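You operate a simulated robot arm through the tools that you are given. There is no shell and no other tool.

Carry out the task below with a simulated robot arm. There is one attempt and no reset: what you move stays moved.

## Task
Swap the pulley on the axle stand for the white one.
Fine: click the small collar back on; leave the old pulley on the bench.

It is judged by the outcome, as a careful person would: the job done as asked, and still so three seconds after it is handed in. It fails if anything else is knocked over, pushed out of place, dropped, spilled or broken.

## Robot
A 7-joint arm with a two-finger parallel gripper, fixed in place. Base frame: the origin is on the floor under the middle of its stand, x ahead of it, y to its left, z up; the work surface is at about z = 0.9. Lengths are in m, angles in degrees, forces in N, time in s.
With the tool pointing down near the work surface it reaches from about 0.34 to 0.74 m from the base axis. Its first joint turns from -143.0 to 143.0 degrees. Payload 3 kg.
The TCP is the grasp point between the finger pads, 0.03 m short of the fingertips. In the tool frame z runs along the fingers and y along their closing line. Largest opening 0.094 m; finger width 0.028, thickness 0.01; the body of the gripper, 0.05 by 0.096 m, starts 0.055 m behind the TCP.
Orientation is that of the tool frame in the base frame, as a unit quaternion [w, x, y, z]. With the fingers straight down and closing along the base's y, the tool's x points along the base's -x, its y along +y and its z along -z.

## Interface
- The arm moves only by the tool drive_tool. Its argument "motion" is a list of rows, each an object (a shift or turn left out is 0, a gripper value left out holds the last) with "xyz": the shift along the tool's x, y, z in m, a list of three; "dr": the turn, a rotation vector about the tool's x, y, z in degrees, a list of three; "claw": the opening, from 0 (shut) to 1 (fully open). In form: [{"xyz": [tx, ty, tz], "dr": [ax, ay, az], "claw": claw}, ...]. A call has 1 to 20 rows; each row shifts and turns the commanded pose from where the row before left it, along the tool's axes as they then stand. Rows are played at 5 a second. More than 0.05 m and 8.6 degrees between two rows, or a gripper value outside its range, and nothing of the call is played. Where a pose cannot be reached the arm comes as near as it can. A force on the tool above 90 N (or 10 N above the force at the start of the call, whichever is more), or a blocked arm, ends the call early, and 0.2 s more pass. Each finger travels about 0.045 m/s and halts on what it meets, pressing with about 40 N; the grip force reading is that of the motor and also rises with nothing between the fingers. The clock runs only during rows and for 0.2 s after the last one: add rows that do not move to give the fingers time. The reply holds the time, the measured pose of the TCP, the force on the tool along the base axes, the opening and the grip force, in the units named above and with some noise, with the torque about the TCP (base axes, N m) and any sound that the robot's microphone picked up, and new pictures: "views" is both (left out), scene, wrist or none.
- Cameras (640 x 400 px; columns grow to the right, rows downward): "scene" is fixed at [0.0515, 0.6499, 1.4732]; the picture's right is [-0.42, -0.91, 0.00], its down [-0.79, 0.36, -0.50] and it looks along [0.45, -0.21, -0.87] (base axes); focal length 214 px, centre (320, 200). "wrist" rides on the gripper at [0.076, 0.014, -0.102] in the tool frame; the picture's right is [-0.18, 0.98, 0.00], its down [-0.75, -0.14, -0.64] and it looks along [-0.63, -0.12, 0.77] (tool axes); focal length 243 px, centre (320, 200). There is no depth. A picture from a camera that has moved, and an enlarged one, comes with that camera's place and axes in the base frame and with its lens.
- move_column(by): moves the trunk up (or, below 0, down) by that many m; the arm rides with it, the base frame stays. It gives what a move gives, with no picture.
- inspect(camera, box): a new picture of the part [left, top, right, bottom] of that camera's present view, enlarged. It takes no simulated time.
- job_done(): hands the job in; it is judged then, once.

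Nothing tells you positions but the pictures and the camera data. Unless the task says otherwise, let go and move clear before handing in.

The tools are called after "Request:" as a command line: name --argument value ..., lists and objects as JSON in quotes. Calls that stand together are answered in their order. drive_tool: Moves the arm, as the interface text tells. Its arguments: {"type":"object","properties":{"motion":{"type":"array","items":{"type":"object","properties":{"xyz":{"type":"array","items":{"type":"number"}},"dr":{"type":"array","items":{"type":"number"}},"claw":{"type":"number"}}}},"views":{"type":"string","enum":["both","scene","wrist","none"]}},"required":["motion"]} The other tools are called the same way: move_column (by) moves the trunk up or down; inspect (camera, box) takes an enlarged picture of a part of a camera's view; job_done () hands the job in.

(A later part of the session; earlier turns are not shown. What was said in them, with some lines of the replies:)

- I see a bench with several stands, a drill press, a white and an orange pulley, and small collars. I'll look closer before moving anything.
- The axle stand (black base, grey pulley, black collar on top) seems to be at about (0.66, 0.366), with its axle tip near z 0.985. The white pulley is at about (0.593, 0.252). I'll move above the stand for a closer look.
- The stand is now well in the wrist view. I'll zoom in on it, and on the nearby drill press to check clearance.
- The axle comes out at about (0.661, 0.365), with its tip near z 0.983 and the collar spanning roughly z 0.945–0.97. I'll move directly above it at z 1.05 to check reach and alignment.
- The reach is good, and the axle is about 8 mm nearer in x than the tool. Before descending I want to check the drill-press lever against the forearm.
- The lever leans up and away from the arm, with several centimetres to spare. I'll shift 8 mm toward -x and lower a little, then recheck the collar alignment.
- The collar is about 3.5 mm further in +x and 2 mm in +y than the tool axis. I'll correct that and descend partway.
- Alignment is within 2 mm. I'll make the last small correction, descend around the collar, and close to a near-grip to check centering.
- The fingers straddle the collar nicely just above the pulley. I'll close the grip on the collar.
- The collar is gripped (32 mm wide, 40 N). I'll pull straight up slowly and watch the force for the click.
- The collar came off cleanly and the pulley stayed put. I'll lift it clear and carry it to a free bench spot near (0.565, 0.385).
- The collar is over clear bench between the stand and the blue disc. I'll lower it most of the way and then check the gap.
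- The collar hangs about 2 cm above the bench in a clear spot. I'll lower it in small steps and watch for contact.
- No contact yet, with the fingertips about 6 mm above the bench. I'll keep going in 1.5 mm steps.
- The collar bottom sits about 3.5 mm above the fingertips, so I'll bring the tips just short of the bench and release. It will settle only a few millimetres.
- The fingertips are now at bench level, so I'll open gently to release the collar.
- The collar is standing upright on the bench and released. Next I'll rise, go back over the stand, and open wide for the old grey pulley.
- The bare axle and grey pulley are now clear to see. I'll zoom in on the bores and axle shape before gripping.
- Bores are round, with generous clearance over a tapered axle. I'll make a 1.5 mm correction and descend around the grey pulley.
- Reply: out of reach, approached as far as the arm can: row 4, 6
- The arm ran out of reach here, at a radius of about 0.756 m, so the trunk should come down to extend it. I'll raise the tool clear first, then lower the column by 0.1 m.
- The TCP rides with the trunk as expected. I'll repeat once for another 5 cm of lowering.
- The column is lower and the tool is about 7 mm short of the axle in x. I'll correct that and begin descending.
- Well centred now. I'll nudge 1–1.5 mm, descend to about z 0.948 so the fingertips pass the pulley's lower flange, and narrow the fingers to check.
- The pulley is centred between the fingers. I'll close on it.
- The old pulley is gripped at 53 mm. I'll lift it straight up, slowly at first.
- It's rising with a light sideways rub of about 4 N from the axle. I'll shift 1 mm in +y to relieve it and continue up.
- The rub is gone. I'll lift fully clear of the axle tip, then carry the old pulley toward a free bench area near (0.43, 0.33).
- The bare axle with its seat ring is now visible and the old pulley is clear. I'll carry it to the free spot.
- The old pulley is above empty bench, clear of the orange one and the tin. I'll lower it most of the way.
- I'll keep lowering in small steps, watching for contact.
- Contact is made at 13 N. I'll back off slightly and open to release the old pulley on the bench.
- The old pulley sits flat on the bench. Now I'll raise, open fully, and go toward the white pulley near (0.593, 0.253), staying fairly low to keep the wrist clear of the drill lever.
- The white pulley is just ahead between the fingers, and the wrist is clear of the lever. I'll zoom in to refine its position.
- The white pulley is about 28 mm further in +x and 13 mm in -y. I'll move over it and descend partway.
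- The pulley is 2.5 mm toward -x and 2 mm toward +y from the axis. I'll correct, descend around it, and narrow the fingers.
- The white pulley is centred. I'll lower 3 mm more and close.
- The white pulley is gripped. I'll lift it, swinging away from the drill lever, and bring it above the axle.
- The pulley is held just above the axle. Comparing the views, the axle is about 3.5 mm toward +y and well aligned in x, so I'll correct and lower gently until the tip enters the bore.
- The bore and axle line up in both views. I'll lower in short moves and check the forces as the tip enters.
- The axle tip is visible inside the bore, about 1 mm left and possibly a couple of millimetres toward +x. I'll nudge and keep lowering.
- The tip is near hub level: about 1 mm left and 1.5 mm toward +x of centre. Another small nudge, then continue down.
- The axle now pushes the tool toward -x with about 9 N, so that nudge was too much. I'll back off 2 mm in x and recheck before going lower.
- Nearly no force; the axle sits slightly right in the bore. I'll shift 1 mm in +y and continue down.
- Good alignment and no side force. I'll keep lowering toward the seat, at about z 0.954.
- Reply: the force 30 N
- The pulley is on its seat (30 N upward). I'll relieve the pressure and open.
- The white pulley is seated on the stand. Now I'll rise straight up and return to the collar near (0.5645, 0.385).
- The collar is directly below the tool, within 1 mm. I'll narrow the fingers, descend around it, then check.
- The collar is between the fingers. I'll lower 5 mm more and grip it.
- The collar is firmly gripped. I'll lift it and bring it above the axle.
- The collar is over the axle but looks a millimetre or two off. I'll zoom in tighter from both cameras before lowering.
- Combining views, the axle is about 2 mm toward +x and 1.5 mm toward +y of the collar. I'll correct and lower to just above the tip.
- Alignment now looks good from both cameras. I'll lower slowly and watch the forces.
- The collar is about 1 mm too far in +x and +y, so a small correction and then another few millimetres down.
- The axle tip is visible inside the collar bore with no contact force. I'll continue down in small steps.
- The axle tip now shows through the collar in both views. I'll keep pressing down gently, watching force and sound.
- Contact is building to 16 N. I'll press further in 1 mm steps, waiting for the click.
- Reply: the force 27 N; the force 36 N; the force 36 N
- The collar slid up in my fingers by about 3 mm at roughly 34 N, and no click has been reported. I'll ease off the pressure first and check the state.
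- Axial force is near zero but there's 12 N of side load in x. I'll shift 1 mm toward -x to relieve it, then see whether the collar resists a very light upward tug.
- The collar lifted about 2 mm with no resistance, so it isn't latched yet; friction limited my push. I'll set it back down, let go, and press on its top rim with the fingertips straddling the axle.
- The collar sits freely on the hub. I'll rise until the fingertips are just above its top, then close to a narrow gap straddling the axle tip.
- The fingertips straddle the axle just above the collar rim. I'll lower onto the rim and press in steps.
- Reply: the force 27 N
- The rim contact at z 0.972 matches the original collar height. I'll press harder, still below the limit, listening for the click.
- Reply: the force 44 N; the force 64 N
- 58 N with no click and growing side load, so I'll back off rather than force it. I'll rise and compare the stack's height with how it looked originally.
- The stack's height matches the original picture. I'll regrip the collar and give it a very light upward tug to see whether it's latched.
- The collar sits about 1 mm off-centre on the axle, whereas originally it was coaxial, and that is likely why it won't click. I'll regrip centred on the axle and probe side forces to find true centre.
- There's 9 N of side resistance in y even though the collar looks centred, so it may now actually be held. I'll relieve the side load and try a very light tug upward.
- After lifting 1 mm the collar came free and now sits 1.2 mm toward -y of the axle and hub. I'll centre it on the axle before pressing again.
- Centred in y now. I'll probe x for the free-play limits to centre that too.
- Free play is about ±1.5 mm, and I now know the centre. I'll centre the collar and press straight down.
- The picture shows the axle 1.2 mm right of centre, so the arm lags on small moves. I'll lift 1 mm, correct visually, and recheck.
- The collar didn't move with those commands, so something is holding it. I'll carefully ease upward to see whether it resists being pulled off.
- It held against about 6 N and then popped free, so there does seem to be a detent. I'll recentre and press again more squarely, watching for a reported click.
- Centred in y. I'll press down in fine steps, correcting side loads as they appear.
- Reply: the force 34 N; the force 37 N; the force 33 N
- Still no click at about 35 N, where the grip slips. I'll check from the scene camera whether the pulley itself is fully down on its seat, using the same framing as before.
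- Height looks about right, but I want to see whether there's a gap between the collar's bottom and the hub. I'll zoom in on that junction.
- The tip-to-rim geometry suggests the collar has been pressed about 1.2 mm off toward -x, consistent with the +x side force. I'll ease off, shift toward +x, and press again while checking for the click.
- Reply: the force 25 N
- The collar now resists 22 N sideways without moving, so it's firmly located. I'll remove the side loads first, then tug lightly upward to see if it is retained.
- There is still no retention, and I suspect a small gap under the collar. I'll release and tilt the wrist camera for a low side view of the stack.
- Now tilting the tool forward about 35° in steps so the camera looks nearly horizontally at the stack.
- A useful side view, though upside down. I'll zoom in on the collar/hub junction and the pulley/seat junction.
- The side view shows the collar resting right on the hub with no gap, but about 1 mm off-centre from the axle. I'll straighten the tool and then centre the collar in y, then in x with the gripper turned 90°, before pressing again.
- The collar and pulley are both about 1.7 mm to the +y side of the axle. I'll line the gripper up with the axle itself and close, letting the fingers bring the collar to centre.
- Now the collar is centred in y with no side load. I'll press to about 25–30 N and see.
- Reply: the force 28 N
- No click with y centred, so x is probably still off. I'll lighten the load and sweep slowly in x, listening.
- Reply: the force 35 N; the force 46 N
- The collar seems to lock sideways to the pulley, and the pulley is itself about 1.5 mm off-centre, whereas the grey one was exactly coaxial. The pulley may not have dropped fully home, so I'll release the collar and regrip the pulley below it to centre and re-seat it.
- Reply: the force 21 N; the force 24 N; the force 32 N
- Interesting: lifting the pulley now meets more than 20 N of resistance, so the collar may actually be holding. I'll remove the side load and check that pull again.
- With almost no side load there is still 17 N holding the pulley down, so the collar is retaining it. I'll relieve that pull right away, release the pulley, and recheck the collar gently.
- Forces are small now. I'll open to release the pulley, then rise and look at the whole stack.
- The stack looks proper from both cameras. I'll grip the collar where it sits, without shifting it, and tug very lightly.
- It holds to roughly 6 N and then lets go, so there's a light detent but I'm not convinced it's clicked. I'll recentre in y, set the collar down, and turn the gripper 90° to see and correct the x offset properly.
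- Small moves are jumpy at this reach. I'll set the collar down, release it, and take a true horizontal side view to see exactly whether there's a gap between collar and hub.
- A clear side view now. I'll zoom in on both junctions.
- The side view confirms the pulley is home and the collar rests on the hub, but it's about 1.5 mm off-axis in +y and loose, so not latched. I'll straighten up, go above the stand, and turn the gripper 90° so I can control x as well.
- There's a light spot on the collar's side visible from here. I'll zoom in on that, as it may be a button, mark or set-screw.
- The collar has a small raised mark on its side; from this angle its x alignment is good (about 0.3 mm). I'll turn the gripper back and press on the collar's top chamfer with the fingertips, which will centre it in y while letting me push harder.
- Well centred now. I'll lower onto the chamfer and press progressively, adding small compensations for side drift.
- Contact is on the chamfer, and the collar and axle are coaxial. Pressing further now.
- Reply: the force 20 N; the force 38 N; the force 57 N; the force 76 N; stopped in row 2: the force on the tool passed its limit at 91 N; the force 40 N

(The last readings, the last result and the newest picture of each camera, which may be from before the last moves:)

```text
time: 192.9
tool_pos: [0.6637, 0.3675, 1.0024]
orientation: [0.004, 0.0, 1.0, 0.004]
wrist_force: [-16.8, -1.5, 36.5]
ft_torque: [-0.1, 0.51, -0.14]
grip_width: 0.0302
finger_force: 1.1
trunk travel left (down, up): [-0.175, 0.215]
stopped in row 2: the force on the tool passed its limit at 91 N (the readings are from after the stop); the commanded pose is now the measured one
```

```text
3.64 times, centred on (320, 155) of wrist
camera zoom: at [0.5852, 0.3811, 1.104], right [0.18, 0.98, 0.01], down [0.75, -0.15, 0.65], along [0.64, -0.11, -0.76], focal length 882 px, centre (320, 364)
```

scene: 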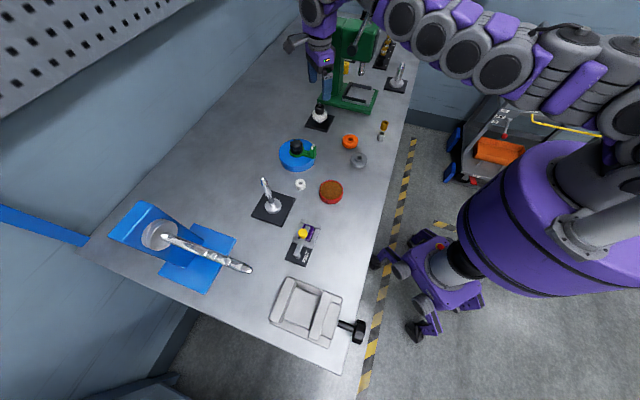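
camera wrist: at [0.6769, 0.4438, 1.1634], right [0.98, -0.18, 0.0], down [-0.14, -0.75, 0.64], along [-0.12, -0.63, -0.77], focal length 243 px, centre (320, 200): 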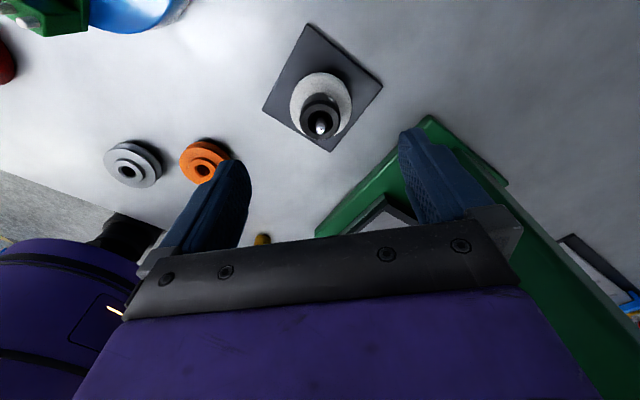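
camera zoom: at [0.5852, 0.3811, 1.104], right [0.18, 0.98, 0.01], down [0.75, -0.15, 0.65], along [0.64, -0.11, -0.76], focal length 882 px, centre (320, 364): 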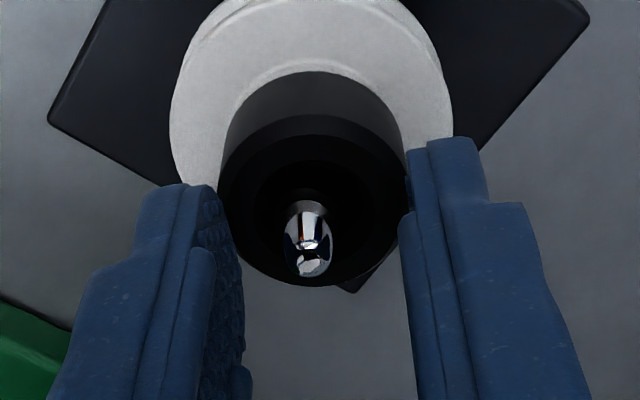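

Even at the force limit there's no click sound, so more force is not the answer. The useful test is functional: whether the collar retains the pulley. I'll back off, grip the pulley gently and try lifting it a hair.

Request:
drive_tool --motion '[{"xyz": [0, 0, -0.005]}, {"xyz": [0, 0, -0.015]}, {"claw": 0.85}, {}, {}, {}, {"xyz": [0, 0, 0.02]}, {"xyz": [0, 0, 0.02]}, {}, {}]' --views "none"

Request:
inspect --camera "wrist" --box '[240, 90, 400, 230]'

Request:
inspect --camera "scene" --box '[300, 90, 345, 130]'

```text
time: 195.1
tool_pos: [0.6693, 0.3725, 0.9758]
orientation: [0.002, 0.0, 1.0, 0.001]
wrist_force: [-0.1, -0.1, 0.2]
ft_torque: [-0.02, 0.0, 0.03]
grip_width: 0.0799
finger_force: 0.1
trunk travel left (down, up): [-0.175, 0.215]
```

```text
2.86 times, centred on (320, 160) of wrist
camera zoom: at [0.5916, 0.3853, 1.0783], right [0.18, 0.98, 0.0], down [0.75, -0.14, 0.65], along [0.64, -0.12, -0.76], focal length 693 px, centre (320, 314)
```

zoom: 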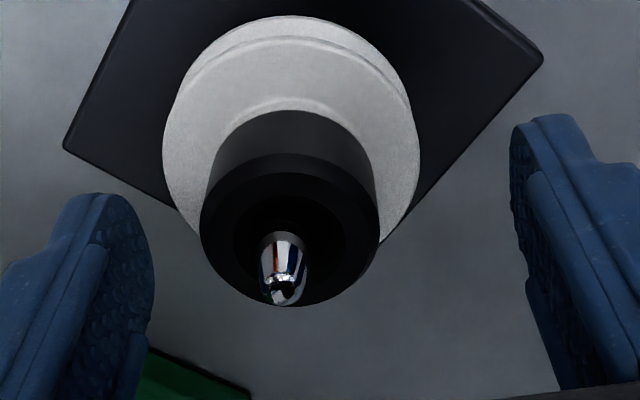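

```text
10.00 times, centred on (322, 110) of scene
camera zoom: at [0.0515, 0.6499, 1.4732], right [-0.42, -0.91, 0.0], down [-0.79, 0.36, -0.5], along [0.45, -0.21, -0.87], focal length 2145 px, centre (295, 1100)
```

zoom: 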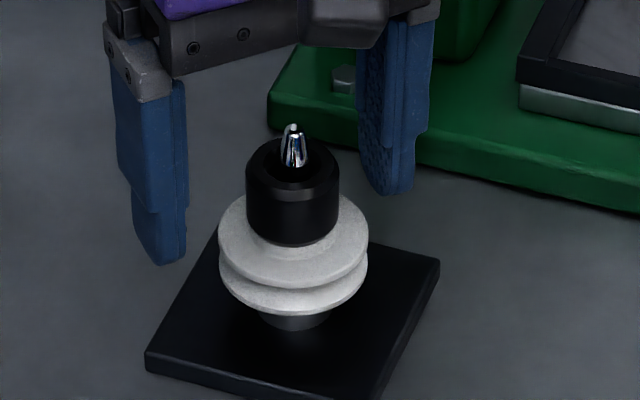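

Request:
drive_tool --motion '[{"xyz": [0.003, -0.003, 0]}, {"xyz": [0.003, -0.003, 0]}, {}, {}]' --views "none"

Request:
inspect --camera "wrist" --box '[240, 90, 400, 230]'

```text
time: 196.1
tool_pos: [0.6601, 0.3648, 0.976]
orientation: [0.003, 0.0, 1.0, 0.001]
wrist_force: [0.2, 0.4, 0.4]
ft_torque: [0.0, -0.02, 0.04]
grip_width: 0.0797
finger_force: 0.1
trunk travel left (down, up): [-0.175, 0.215]
```

```text
2.86 times, centred on (320, 160) of wrist
camera zoom: at [0.5831, 0.3782, 1.0785], right [0.18, 0.98, 0.0], down [0.75, -0.14, 0.65], along [0.64, -0.12, -0.76], focal length 693 px, centre (320, 314)
```

zoom: 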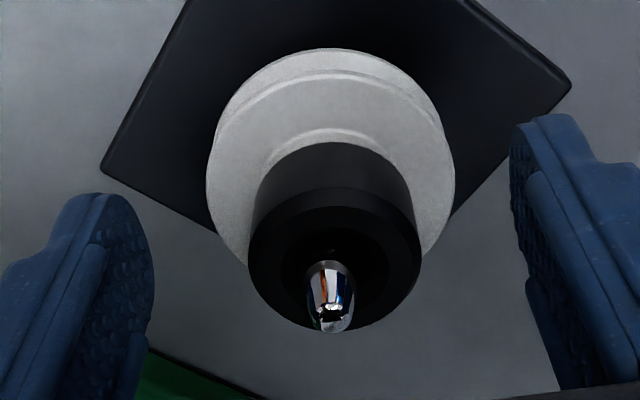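

Request:
drive_tool --motion '[{"xyz": [-0.001, 0.0017, 0]}, {"xyz": [0, 0, 0.011]}, {"xyz": [0, 0, 0.011]}, {}, {}]' --views "none"

Request:
inspect --camera "wrist" --box '[240, 90, 400, 250]'

```text
time: 197.3
tool_pos: [0.6617, 0.3663, 0.9548]
orientation: [0.002, 0.0, 1.0, 0.001]
wrist_force: [0.1, -0.7, -0.7]
ft_torque: [0.04, 0.01, 0.02]
grip_width: 0.0799
finger_force: 0.0
trunk travel left (down, up): [-0.175, 0.215]
```

```text
2.50 times, centred on (320, 170) of wrist
camera zoom: at [0.5839, 0.3795, 1.0572], right [0.18, 0.98, 0.0], down [0.75, -0.14, 0.65], along [0.64, -0.12, -0.76], focal length 606 px, centre (320, 275)
```

zoom: 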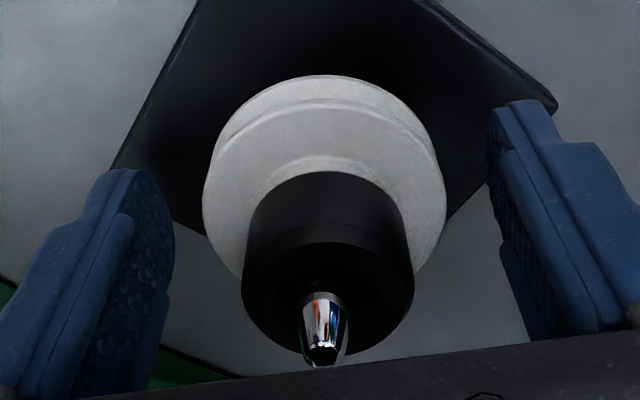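

Request:
drive_tool --motion '[{"xyz": [0, 0.0006, 0.001]}, {}, {"claw": 0.64}, {}, {}, {"claw": 0.4}, {}, {}]' --views "none"

Request:
drive_tool --motion '[{"xyz": [0, 0, -0.0005]}, {}]' --views "none"

Request:
drive_tool --motion '[{"xyz": [0, 0, -0.0005]}, {}]' --views "none"

Request:
drive_tool --motion '[{"xyz": [0, 0, -0.0005]}, {}]' --views "none"

```text
time: 199.1
tool_pos: [0.663, 0.3664, 0.9537]
orientation: [0.003, 0.001, 1.0, 0.001]
wrist_force: [0.5, 1.9, 0.2]
ft_torque: [0.05, -0.04, 0.01]
grip_width: 0.0532
finger_force: 40.1
trunk travel left (down, up): [-0.175, 0.215]
```

```text
time: 199.7
tool_pos: [0.661, 0.367, 0.954]
orientation: [0.003, 0.0, 1.0, 0.001]
wrist_force: [1.6, 2.7, 1.4]
ft_torque: [0.05, -0.02, 0.01]
grip_width: 0.0535
finger_force: 40.3
trunk travel left (down, up): [-0.175, 0.215]
```

```text
time: 200.3
tool_pos: [0.6614, 0.366, 0.9542]
orientation: [0.003, 0.0, 1.0, 0.001]
wrist_force: [2.0, 3.5, 0.2]
ft_torque: [0.05, -0.09, 0.01]
grip_width: 0.0533
finger_force: 40.0
trunk travel left (down, up): [-0.175, 0.215]
```

```text
time: 200.9
tool_pos: [0.6616, 0.3657, 0.9539]
orientation: [0.002, 0.0, 1.0, 0.0]
wrist_force: [-1.4, 1.7, -5.6]
ft_torque: [0.09, -0.09, 0.05]
grip_width: 0.0535
finger_force: 40.0
trunk travel left (down, up): [-0.175, 0.215]
```

Request:
drive_tool --motion '[{"xyz": [0, 0, -0.0005]}, {}]' --views "none"

Request:
drive_tool --motion '[{"xyz": [0, 0, -0.0005]}, {}]' --views "none"

Request:
inspect --camera "wrist" --box '[240, 90, 400, 250]'

Request:
inspect --camera "scene" --box '[300, 90, 345, 130]'

```text
time: 201.5
tool_pos: [0.6617, 0.3656, 0.9532]
orientation: [0.001, 0.001, 1.0, 0.001]
wrist_force: [-1.3, 0.1, -14.1]
ft_torque: [0.01, -0.1, 0.03]
grip_width: 0.0533
finger_force: 40.5
trunk travel left (down, up): [-0.175, 0.215]
```

```text
time: 202.1
tool_pos: [0.6616, 0.3662, 0.9546]
orientation: [0.001, 0.001, 1.0, -0.001]
wrist_force: [-9.5, -3.8, -26.1]
ft_torque: [-0.01, -0.04, 0.03]
grip_width: 0.0535
finger_force: 40.2
trunk travel left (down, up): [-0.175, 0.215]
```

```text
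2.50 times, centred on (320, 170) of wrist
camera zoom: at [0.5847, 0.3796, 1.0568], right [0.18, 0.98, 0.0], down [0.75, -0.14, 0.64], along [0.63, -0.12, -0.77], focal length 606 px, centre (320, 275)
```

zoom: 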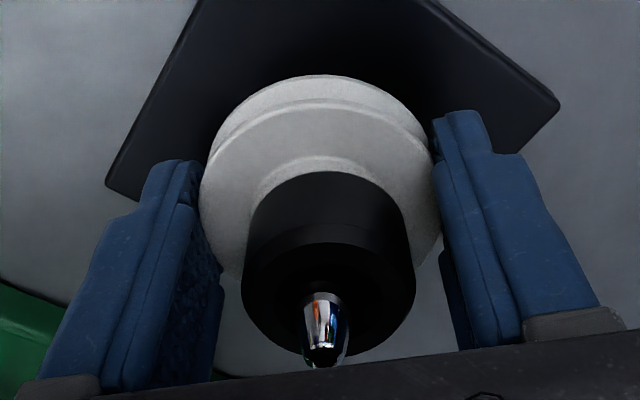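

```text
10.00 times, centred on (322, 110) of scene
camera zoom: at [0.0515, 0.6499, 1.4732], right [-0.42, -0.91, 0.0], down [-0.79, 0.36, -0.5], along [0.45, -0.21, -0.87], focal length 2145 px, centre (295, 1100)
```

zoom: 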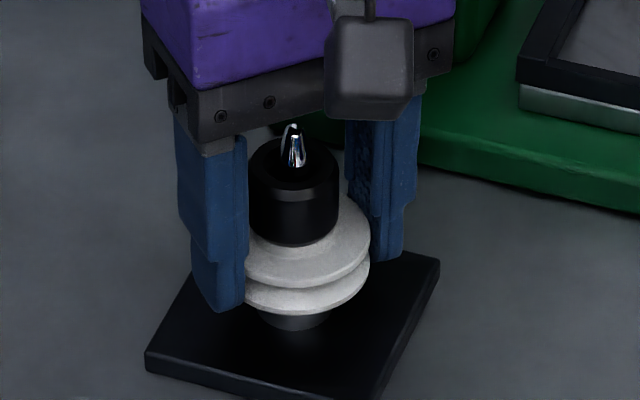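

The collar now holds the pulley down against 26 N with no slip, so it is securely latched on the axle. I'll relieve the pull, release the pulley gently, and not touch the collar again.

Request:
drive_tool --motion '[{"xyz": [0, 0, 0.001]}, {"xyz": [0, 0, 0.001]}, {}, {}]' --views "none"

```text
time: 203.1
tool_pos: [0.6634, 0.3657, 0.9538]
orientation: [0.003, 0.001, 1.0, 0.002]
wrist_force: [-3.5, -0.9, -14.3]
ft_torque: [-0.07, 0.03, 0.03]
grip_width: 0.0536
finger_force: 40.4
trunk travel left (down, up): [-0.175, 0.215]
```

Request:
drive_tool --motion '[{"xyz": [0, 0, 0.001]}, {}, {}]' --views "none"

Request:
drive_tool --motion '[{"xyz": [0, 0, 0.0005]}, {}, {}]' --views "none"

```text
time: 203.9
tool_pos: [0.6632, 0.3653, 0.9536]
orientation: [0.004, 0.0, 1.0, 0.002]
wrist_force: [6.6, -0.3, 0.9]
ft_torque: [-0.23, 0.09, 0.08]
grip_width: 0.0532
finger_force: 39.9
trunk travel left (down, up): [-0.175, 0.215]
```

```text
time: 204.7
tool_pos: [0.6628, 0.3664, 0.9546]
orientation: [0.004, 0.001, 1.0, 0.001]
wrist_force: [9.2, -3.0, 9.1]
ft_torque: [-0.21, -0.02, 0.04]
grip_width: 0.0538
finger_force: 40.6
trunk travel left (down, up): [-0.175, 0.215]
```

Request:
drive_tool --motion '[{"xyz": [-0.0008, 0, -0.0003]}, {}, {"claw": 0.6}, {}, {"claw": 0.7}, {}, {"claw": 0.95}, {}, {}]' --views "none"

Request:
inspect --camera "wrist" --box '[240, 90, 400, 250]'

Request:
inspect --camera "scene" --box '[300, 90, 345, 130]'

```text
time: 206.7
tool_pos: [0.6622, 0.3658, 0.9538]
orientation: [0.002, 0.001, 1.0, 0.002]
wrist_force: [-0.3, -0.1, 0.3]
ft_torque: [0.03, 0.02, -0.01]
grip_width: 0.0895
finger_force: 0.0
trunk travel left (down, up): [-0.175, 0.215]
```

```text
2.50 times, centred on (320, 170) of wrist
camera zoom: at [0.5852, 0.3796, 1.056], right [0.19, 0.98, 0.0], down [0.75, -0.14, 0.65], along [0.64, -0.12, -0.76], focal length 606 px, centre (320, 275)
```

zoom: 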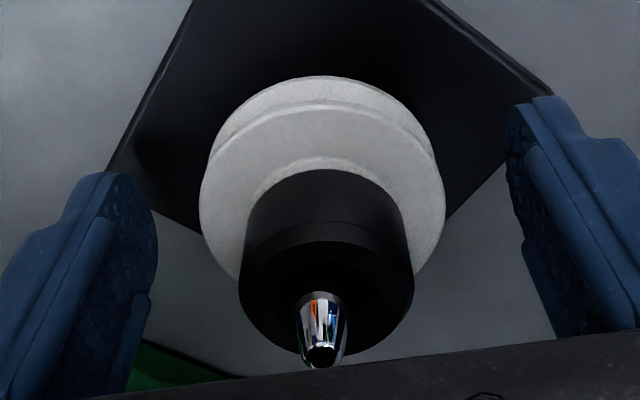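

```text
10.00 times, centred on (322, 110) of scene
camera zoom: at [0.0515, 0.6499, 1.4732], right [-0.42, -0.91, 0.0], down [-0.79, 0.36, -0.5], along [0.45, -0.21, -0.87], focal length 2145 px, centre (295, 1100)
```

zoom: 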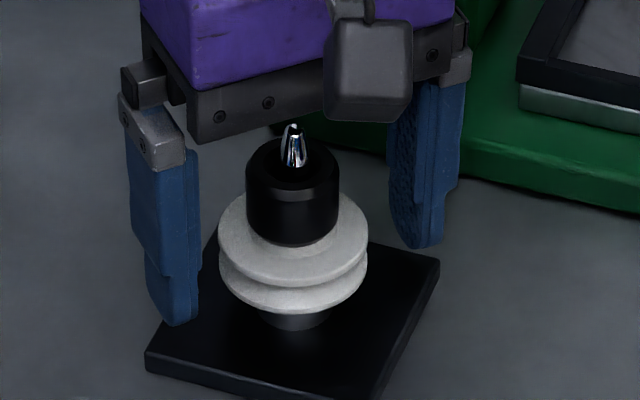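

Stack intact and released. As a last non-destructive check I'll close lightly around the collar slightly off-centre: a loose collar would just slide over, a latched one will resist sideways.

Request:
drive_tool --motion '[{"xyz": [0, 0, -0.014]}, {"xyz": [0, 0, -0.013], "claw": 0.55}, {}, {}, {}]' --views "none"

Request:
inspect --camera "wrist" --box '[260, 110, 380, 220]'

```text
time: 207.9
tool_pos: [0.6628, 0.3687, 0.9807]
orientation: [0.003, 0.001, 1.0, 0.002]
wrist_force: [-0.3, -0.1, -0.8]
ft_torque: [-0.03, 0.02, 0.0]
grip_width: 0.0513
finger_force: 0.1
trunk travel left (down, up): [-0.175, 0.215]
```

```text
3.64 times, centred on (320, 165) of wrist
camera zoom: at [0.5855, 0.3815, 1.0832], right [0.19, 0.98, 0.0], down [0.75, -0.14, 0.65], along [0.64, -0.12, -0.76], focal length 882 px, centre (320, 327)
```

zoom: 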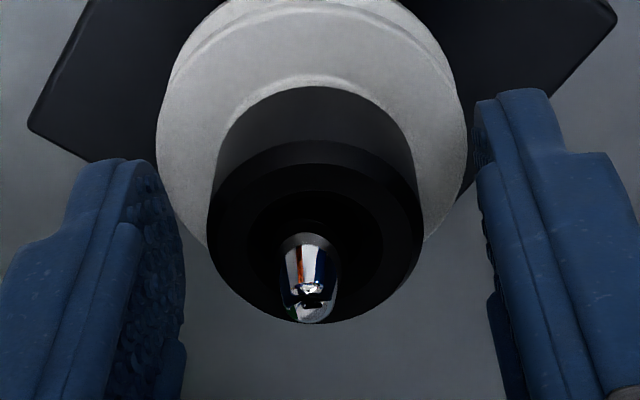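

Request:
drive_tool --motion '[{"xyz": [0, -0.001, 0]}, {}, {}]' --views "none"

Request:
inspect --camera "wrist" --box '[260, 110, 380, 220]'

```text
time: 208.7
tool_pos: [0.6624, 0.3658, 0.9805]
orientation: [0.002, 0.0, 1.0, 0.002]
wrist_force: [0.0, -0.8, -0.6]
ft_torque: [0.03, 0.0, -0.01]
grip_width: 0.0518
finger_force: 0.1
trunk travel left (down, up): [-0.175, 0.215]
```

```text
3.64 times, centred on (320, 165) of wrist
camera zoom: at [0.5851, 0.3792, 1.0828], right [0.19, 0.98, 0.0], down [0.75, -0.14, 0.65], along [0.64, -0.12, -0.76], focal length 882 px, centre (320, 327)
```

zoom: 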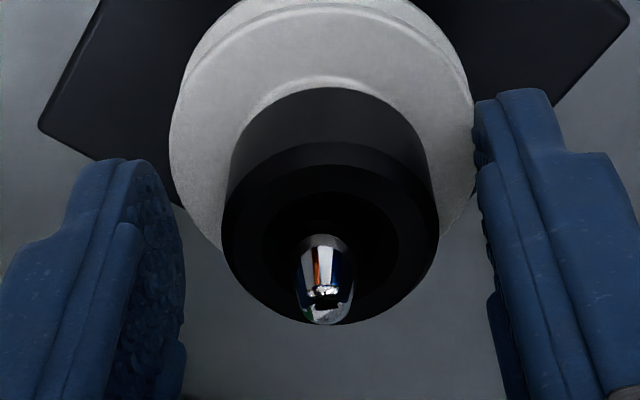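

Request:
drive_tool --motion '[{"xyz": [0, 0.0006, 0]}, {}, {}]' --views "none"

Request:
inspect --camera "wrist" --box '[260, 110, 380, 220]'

```text
time: 209.5
tool_pos: [0.6623, 0.3679, 0.9804]
orientation: [0.002, 0.0, 1.0, 0.002]
wrist_force: [-0.6, 0.2, 0.7]
ft_torque: [0.0, -0.02, 0.02]
grip_width: 0.0517
finger_force: 0.0
trunk travel left (down, up): [-0.175, 0.215]
```

```text
3.64 times, centred on (320, 165) of wrist
camera zoom: at [0.5849, 0.3806, 1.0827], right [0.19, 0.98, 0.0], down [0.75, -0.14, 0.65], along [0.64, -0.12, -0.76], focal length 882 px, centre (320, 327)
```

zoom: 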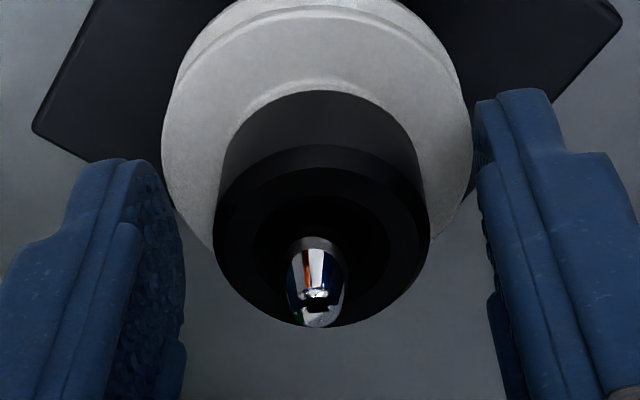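

Request:
drive_tool --motion '[{"xyz": [0, -0.0003, 0]}, {}, {"claw": 0.4}, {}, {"claw": 0.2}, {}, {}, {}]' --views "none"

Request:
inspect --camera "wrist" --box '[260, 110, 380, 220]'

```text
time: 211.3
tool_pos: [0.6621, 0.3671, 0.9809]
orientation: [0.002, 0.001, 1.0, 0.001]
wrist_force: [2.0, 5.8, 3.0]
ft_torque: [-0.01, -0.08, -0.01]
grip_width: 0.0314
finger_force: 40.2
trunk travel left (down, up): [-0.175, 0.215]
```

```text
3.64 times, centred on (320, 165) of wrist
camera zoom: at [0.585, 0.3806, 1.0827], right [0.18, 0.98, 0.0], down [0.75, -0.14, 0.65], along [0.64, -0.12, -0.76], focal length 882 px, centre (320, 327)
```

zoom: 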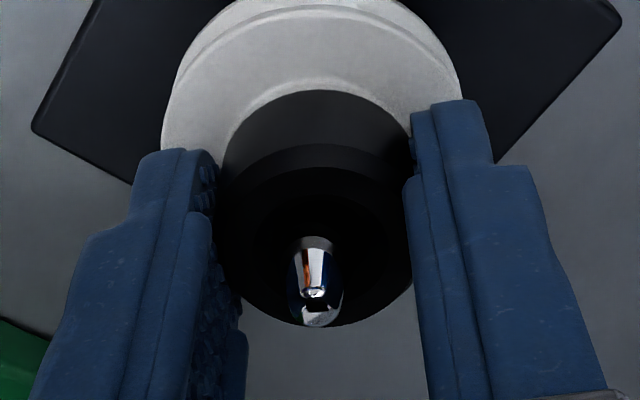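

The collar resists about 6 N sideways without moving and with almost no axial load, so it's held. I'll also try a small twist under light contact, in case the click is rotary, watching torque and sound.

Request:
drive_tool --motion '[{"dr": [0, 0, 4]}, {"dr": [0, 0, 4]}, {}, {}]' --views "none"

```text
time: 212.3
tool_pos: [0.6628, 0.3681, 0.9794]
orientation: [0.003, 0.07, 0.998, 0.003]
wrist_force: [-3.7, 11.6, 10.6]
ft_torque: [-0.14, 0.07, 0.11]
grip_width: 0.0304
finger_force: 39.9
trunk travel left (down, up): [-0.175, 0.215]
```

Request:
inspect --camera "wrist" --box '[260, 110, 380, 220]'

Request:
inspect --camera "scene" --box '[300, 85, 345, 125]'

```text
3.64 times, centred on (320, 165) of wrist
camera zoom: at [0.5868, 0.3914, 1.0823], right [0.32, 0.95, 0.01], down [0.72, -0.25, 0.65], along [0.61, -0.2, -0.76], focal length 882 px, centre (320, 327)
```

zoom: 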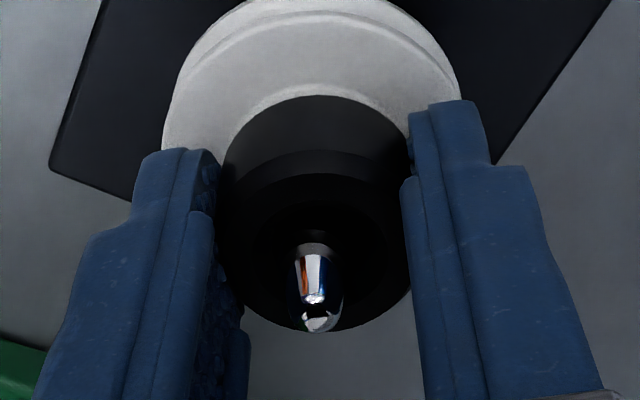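

```text
10.00 times, centred on (322, 105) of scene
camera zoom: at [0.0515, 0.6499, 1.4732], right [-0.42, -0.91, 0.0], down [-0.79, 0.36, -0.5], along [0.45, -0.21, -0.87], focal length 2145 px, centre (295, 1150)
```

zoom: 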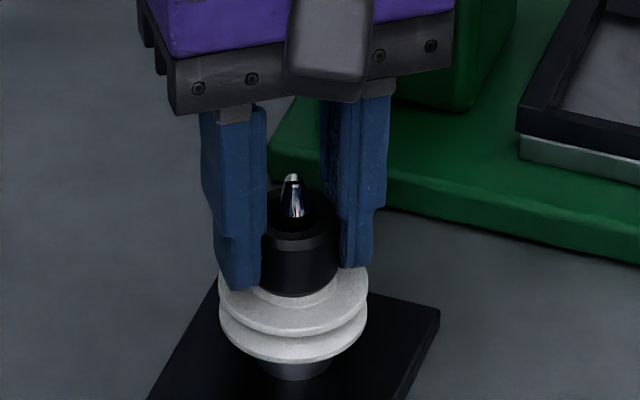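

The collar stays fixed in rotation too: the fingers turned around it while it held. With lateral, axial and rotational hold, it is locked on the axle. I'll undo the twist, relieve the loads, and let go gently.

Request:
drive_tool --motion '[{"dr": [0, 0, -4]}, {"dr": [0, 0, -4]}, {}, {}]' --views "none"

Request:
inspect --camera "wrist" --box '[260, 110, 380, 220]'

```text
time: 213.3
tool_pos: [0.6647, 0.3676, 0.9808]
orientation: [0.003, 0.0, 1.0, 0.002]
wrist_force: [8.5, 15.9, 9.0]
ft_torque: [0.24, -0.33, -0.06]
grip_width: 0.0317
finger_force: 40.3
trunk travel left (down, up): [-0.175, 0.215]
```

```text
3.64 times, centred on (320, 165) of wrist
camera zoom: at [0.5862, 0.3805, 1.0822], right [0.19, 0.98, 0.01], down [0.75, -0.15, 0.65], along [0.64, -0.12, -0.76], focal length 882 px, centre (320, 327)
```

zoom: 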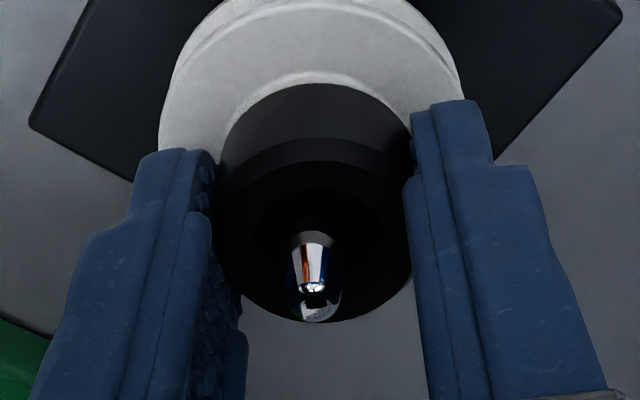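

Request:
drive_tool --motion '[{"xyz": [-0.0005, 0.001, 0]}, {}, {}]' --views "none"

```text
time: 214.1
tool_pos: [0.6637, 0.3678, 0.979]
orientation: [0.002, 0.001, 1.0, 0.002]
wrist_force: [3.3, 5.3, 0.6]
ft_torque: [0.06, -0.3, 0.02]
grip_width: 0.0314
finger_force: 40.5
trunk travel left (down, up): [-0.175, 0.215]
```

Request:
drive_tool --motion '[{"xyz": [-0.0002, 0.0004, 0.0007]}, {}, {"claw": 0.36}, {}, {"claw": 0.42}, {}, {"claw": 0.6}, {}, {}]' --views "none"

Request:
inspect --camera "wrist" --box '[260, 110, 380, 220]'

Request:
inspect --camera "scene" --box '[300, 90, 345, 130]'

```text
time: 216.1
tool_pos: [0.6637, 0.3675, 0.9799]
orientation: [0.003, 0.001, 1.0, 0.001]
wrist_force: [-0.5, 0.3, 0.3]
ft_torque: [0.01, -0.03, -0.01]
grip_width: 0.0566
finger_force: 0.0
trunk travel left (down, up): [-0.175, 0.215]
```

```text
3.64 times, centred on (320, 165) of wrist
camera zoom: at [0.5864, 0.3815, 1.0822], right [0.19, 0.98, 0.0], down [0.75, -0.14, 0.65], along [0.64, -0.12, -0.76], focal length 882 px, centre (320, 327)
```

zoom: 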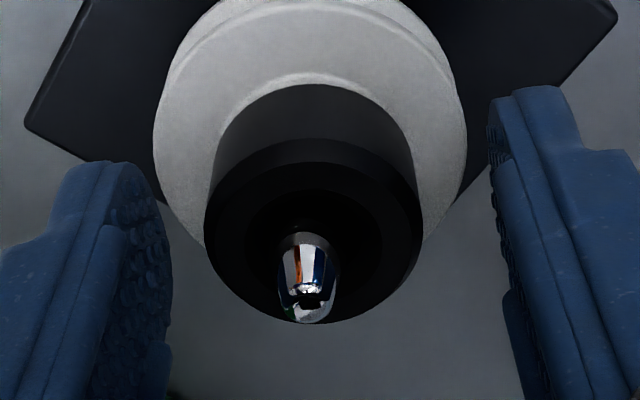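

```text
10.00 times, centred on (322, 110) of scene
camera zoom: at [0.0515, 0.6499, 1.4732], right [-0.42, -0.91, 0.0], down [-0.79, 0.36, -0.5], along [0.45, -0.21, -0.87], focal length 2145 px, centre (295, 1100)
```

zoom: 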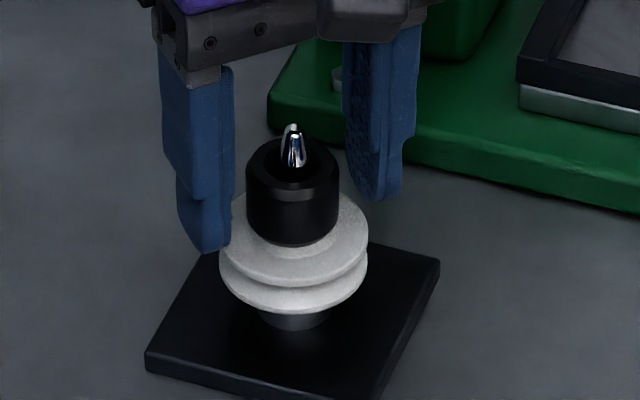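

The collar hasn't shifted a pixel through all of that, so it's locked in place. I'll retreat upward and back, then check the whole bench.

Request:
drive_tool --motion '[{"xyz": [0, 0, -0.02]}, {"xyz": [0, 0, -0.03], "claw": 0.8}, {"xyz": [0, 0, -0.03]}, {"xyz": [0.03, 0, -0.03]}, {"xyz": [0.04, 0, -0.03]}, {"xyz": [0.04, 0, -0.03]}, {}, {}]' --views "both"

Request:
inspect --camera "scene" --box '[280, 80, 420, 170]'

Request:
inspect --camera "scene" --box '[230, 150, 370, 270]'

```text
time: 217.9
tool_pos: [0.5512, 0.3688, 1.1534]
orientation: [0.003, 0.0, 1.0, 0.002]
wrist_force: [-0.9, 1.0, 0.3]
ft_torque: [0.0, 0.01, -0.02]
grip_width: 0.0753
finger_force: 0.1
trunk travel left (down, up): [-0.175, 0.215]
camera wrist: at [0.4743, 0.3813, 1.2558], right [0.18, 0.98, 0.0], down [0.75, -0.14, 0.65], along [0.64, -0.12, -0.76], focal length 243 px, centre (320, 200)
```

scene: 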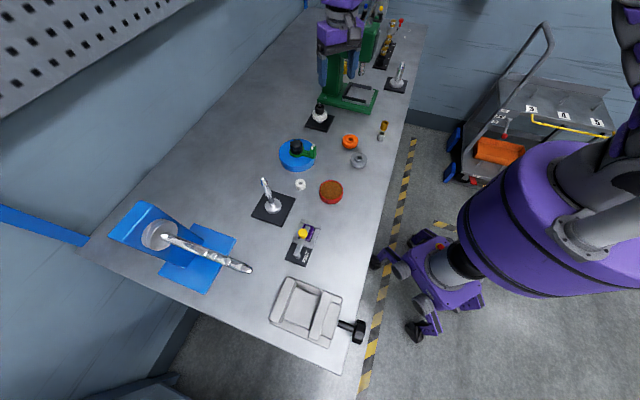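
wrist: 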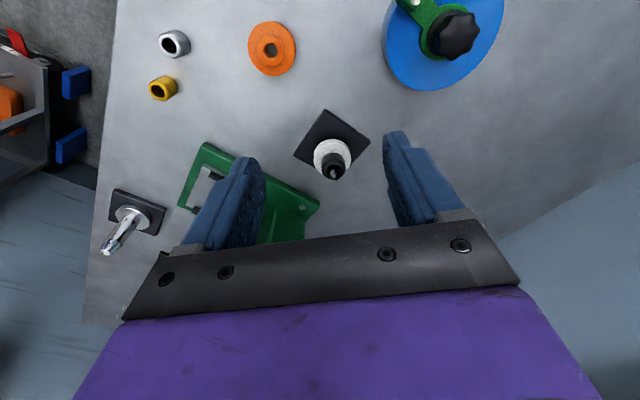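

```text
4.44 times, centred on (350, 125) of scene
camera zoom: at [0.0515, 0.6499, 1.4732], right [-0.42, -0.91, 0.0], down [-0.79, 0.36, -0.5], along [0.45, -0.21, -0.87], focal length 953 px, centre (187, 533)
```

zoom: 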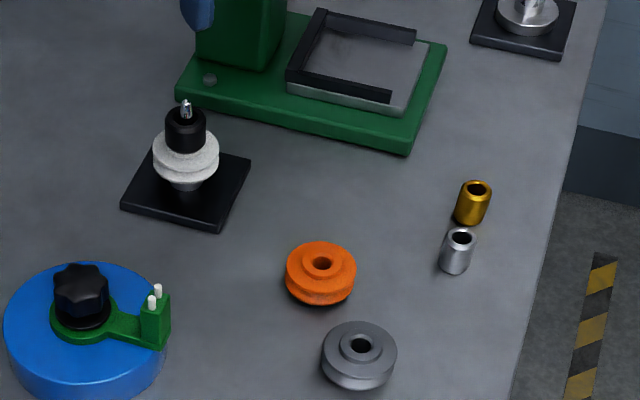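

```text
3.33 times, centred on (300, 210) of scene
camera zoom: at [0.0515, 0.6499, 1.4732], right [-0.42, -0.91, 0.0], down [-0.79, 0.36, -0.5], along [0.45, -0.21, -0.87], focal length 715 px, centre (387, 167)
```

zoom: 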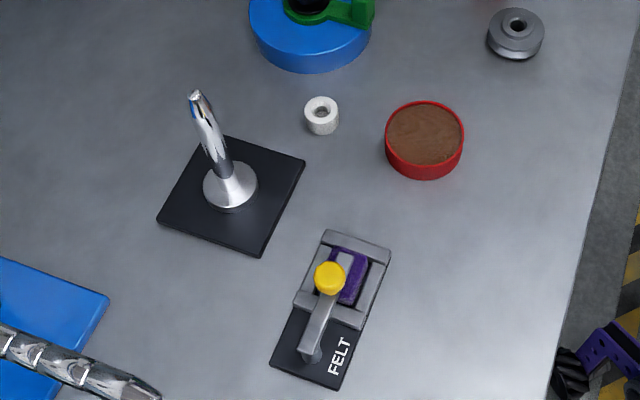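

The bench looks right: the white pulley is on the axle stand with the collar locked above it, and the grey pulley lies flat on the bench. Every other item in view is where it started, and the gripper is empty and clear. One caveat: no click sound was ever reported, so I'm relying on the collar holding firm in every direction I tested. Handing in now.

Request:
job_done

```text
The job is handed in.
```

I swapped the pulleys and refitted the collar, but I never heard the collar click, so I can't be certain it snapped in.

- **White pulley:** it is on the axle stand, sitting on its seat.
- **Collar:** it sits directly on the pulley's hub, up to about 1 mm off-centre.
    - **After the final press:** lifting the pulley met 26 N of resistance. The collar did not shift under about 16 N of sideways load or an 8° twist.
    - **Before that:** it had come off at light pulls (roughly 6 N) several times. I did not repeat a direct upward pull on the collar after the final press.
- **Old grey pulley:** it is lying flat on the bench, in front of the orange one.
- **Everything else:** nothing else in view appears to have moved, and the gripper is empty and clear.

While trying for the click, I pressed hard enough to trip the 90 N force limit once. I saw no damage or movement of the stand afterwards.
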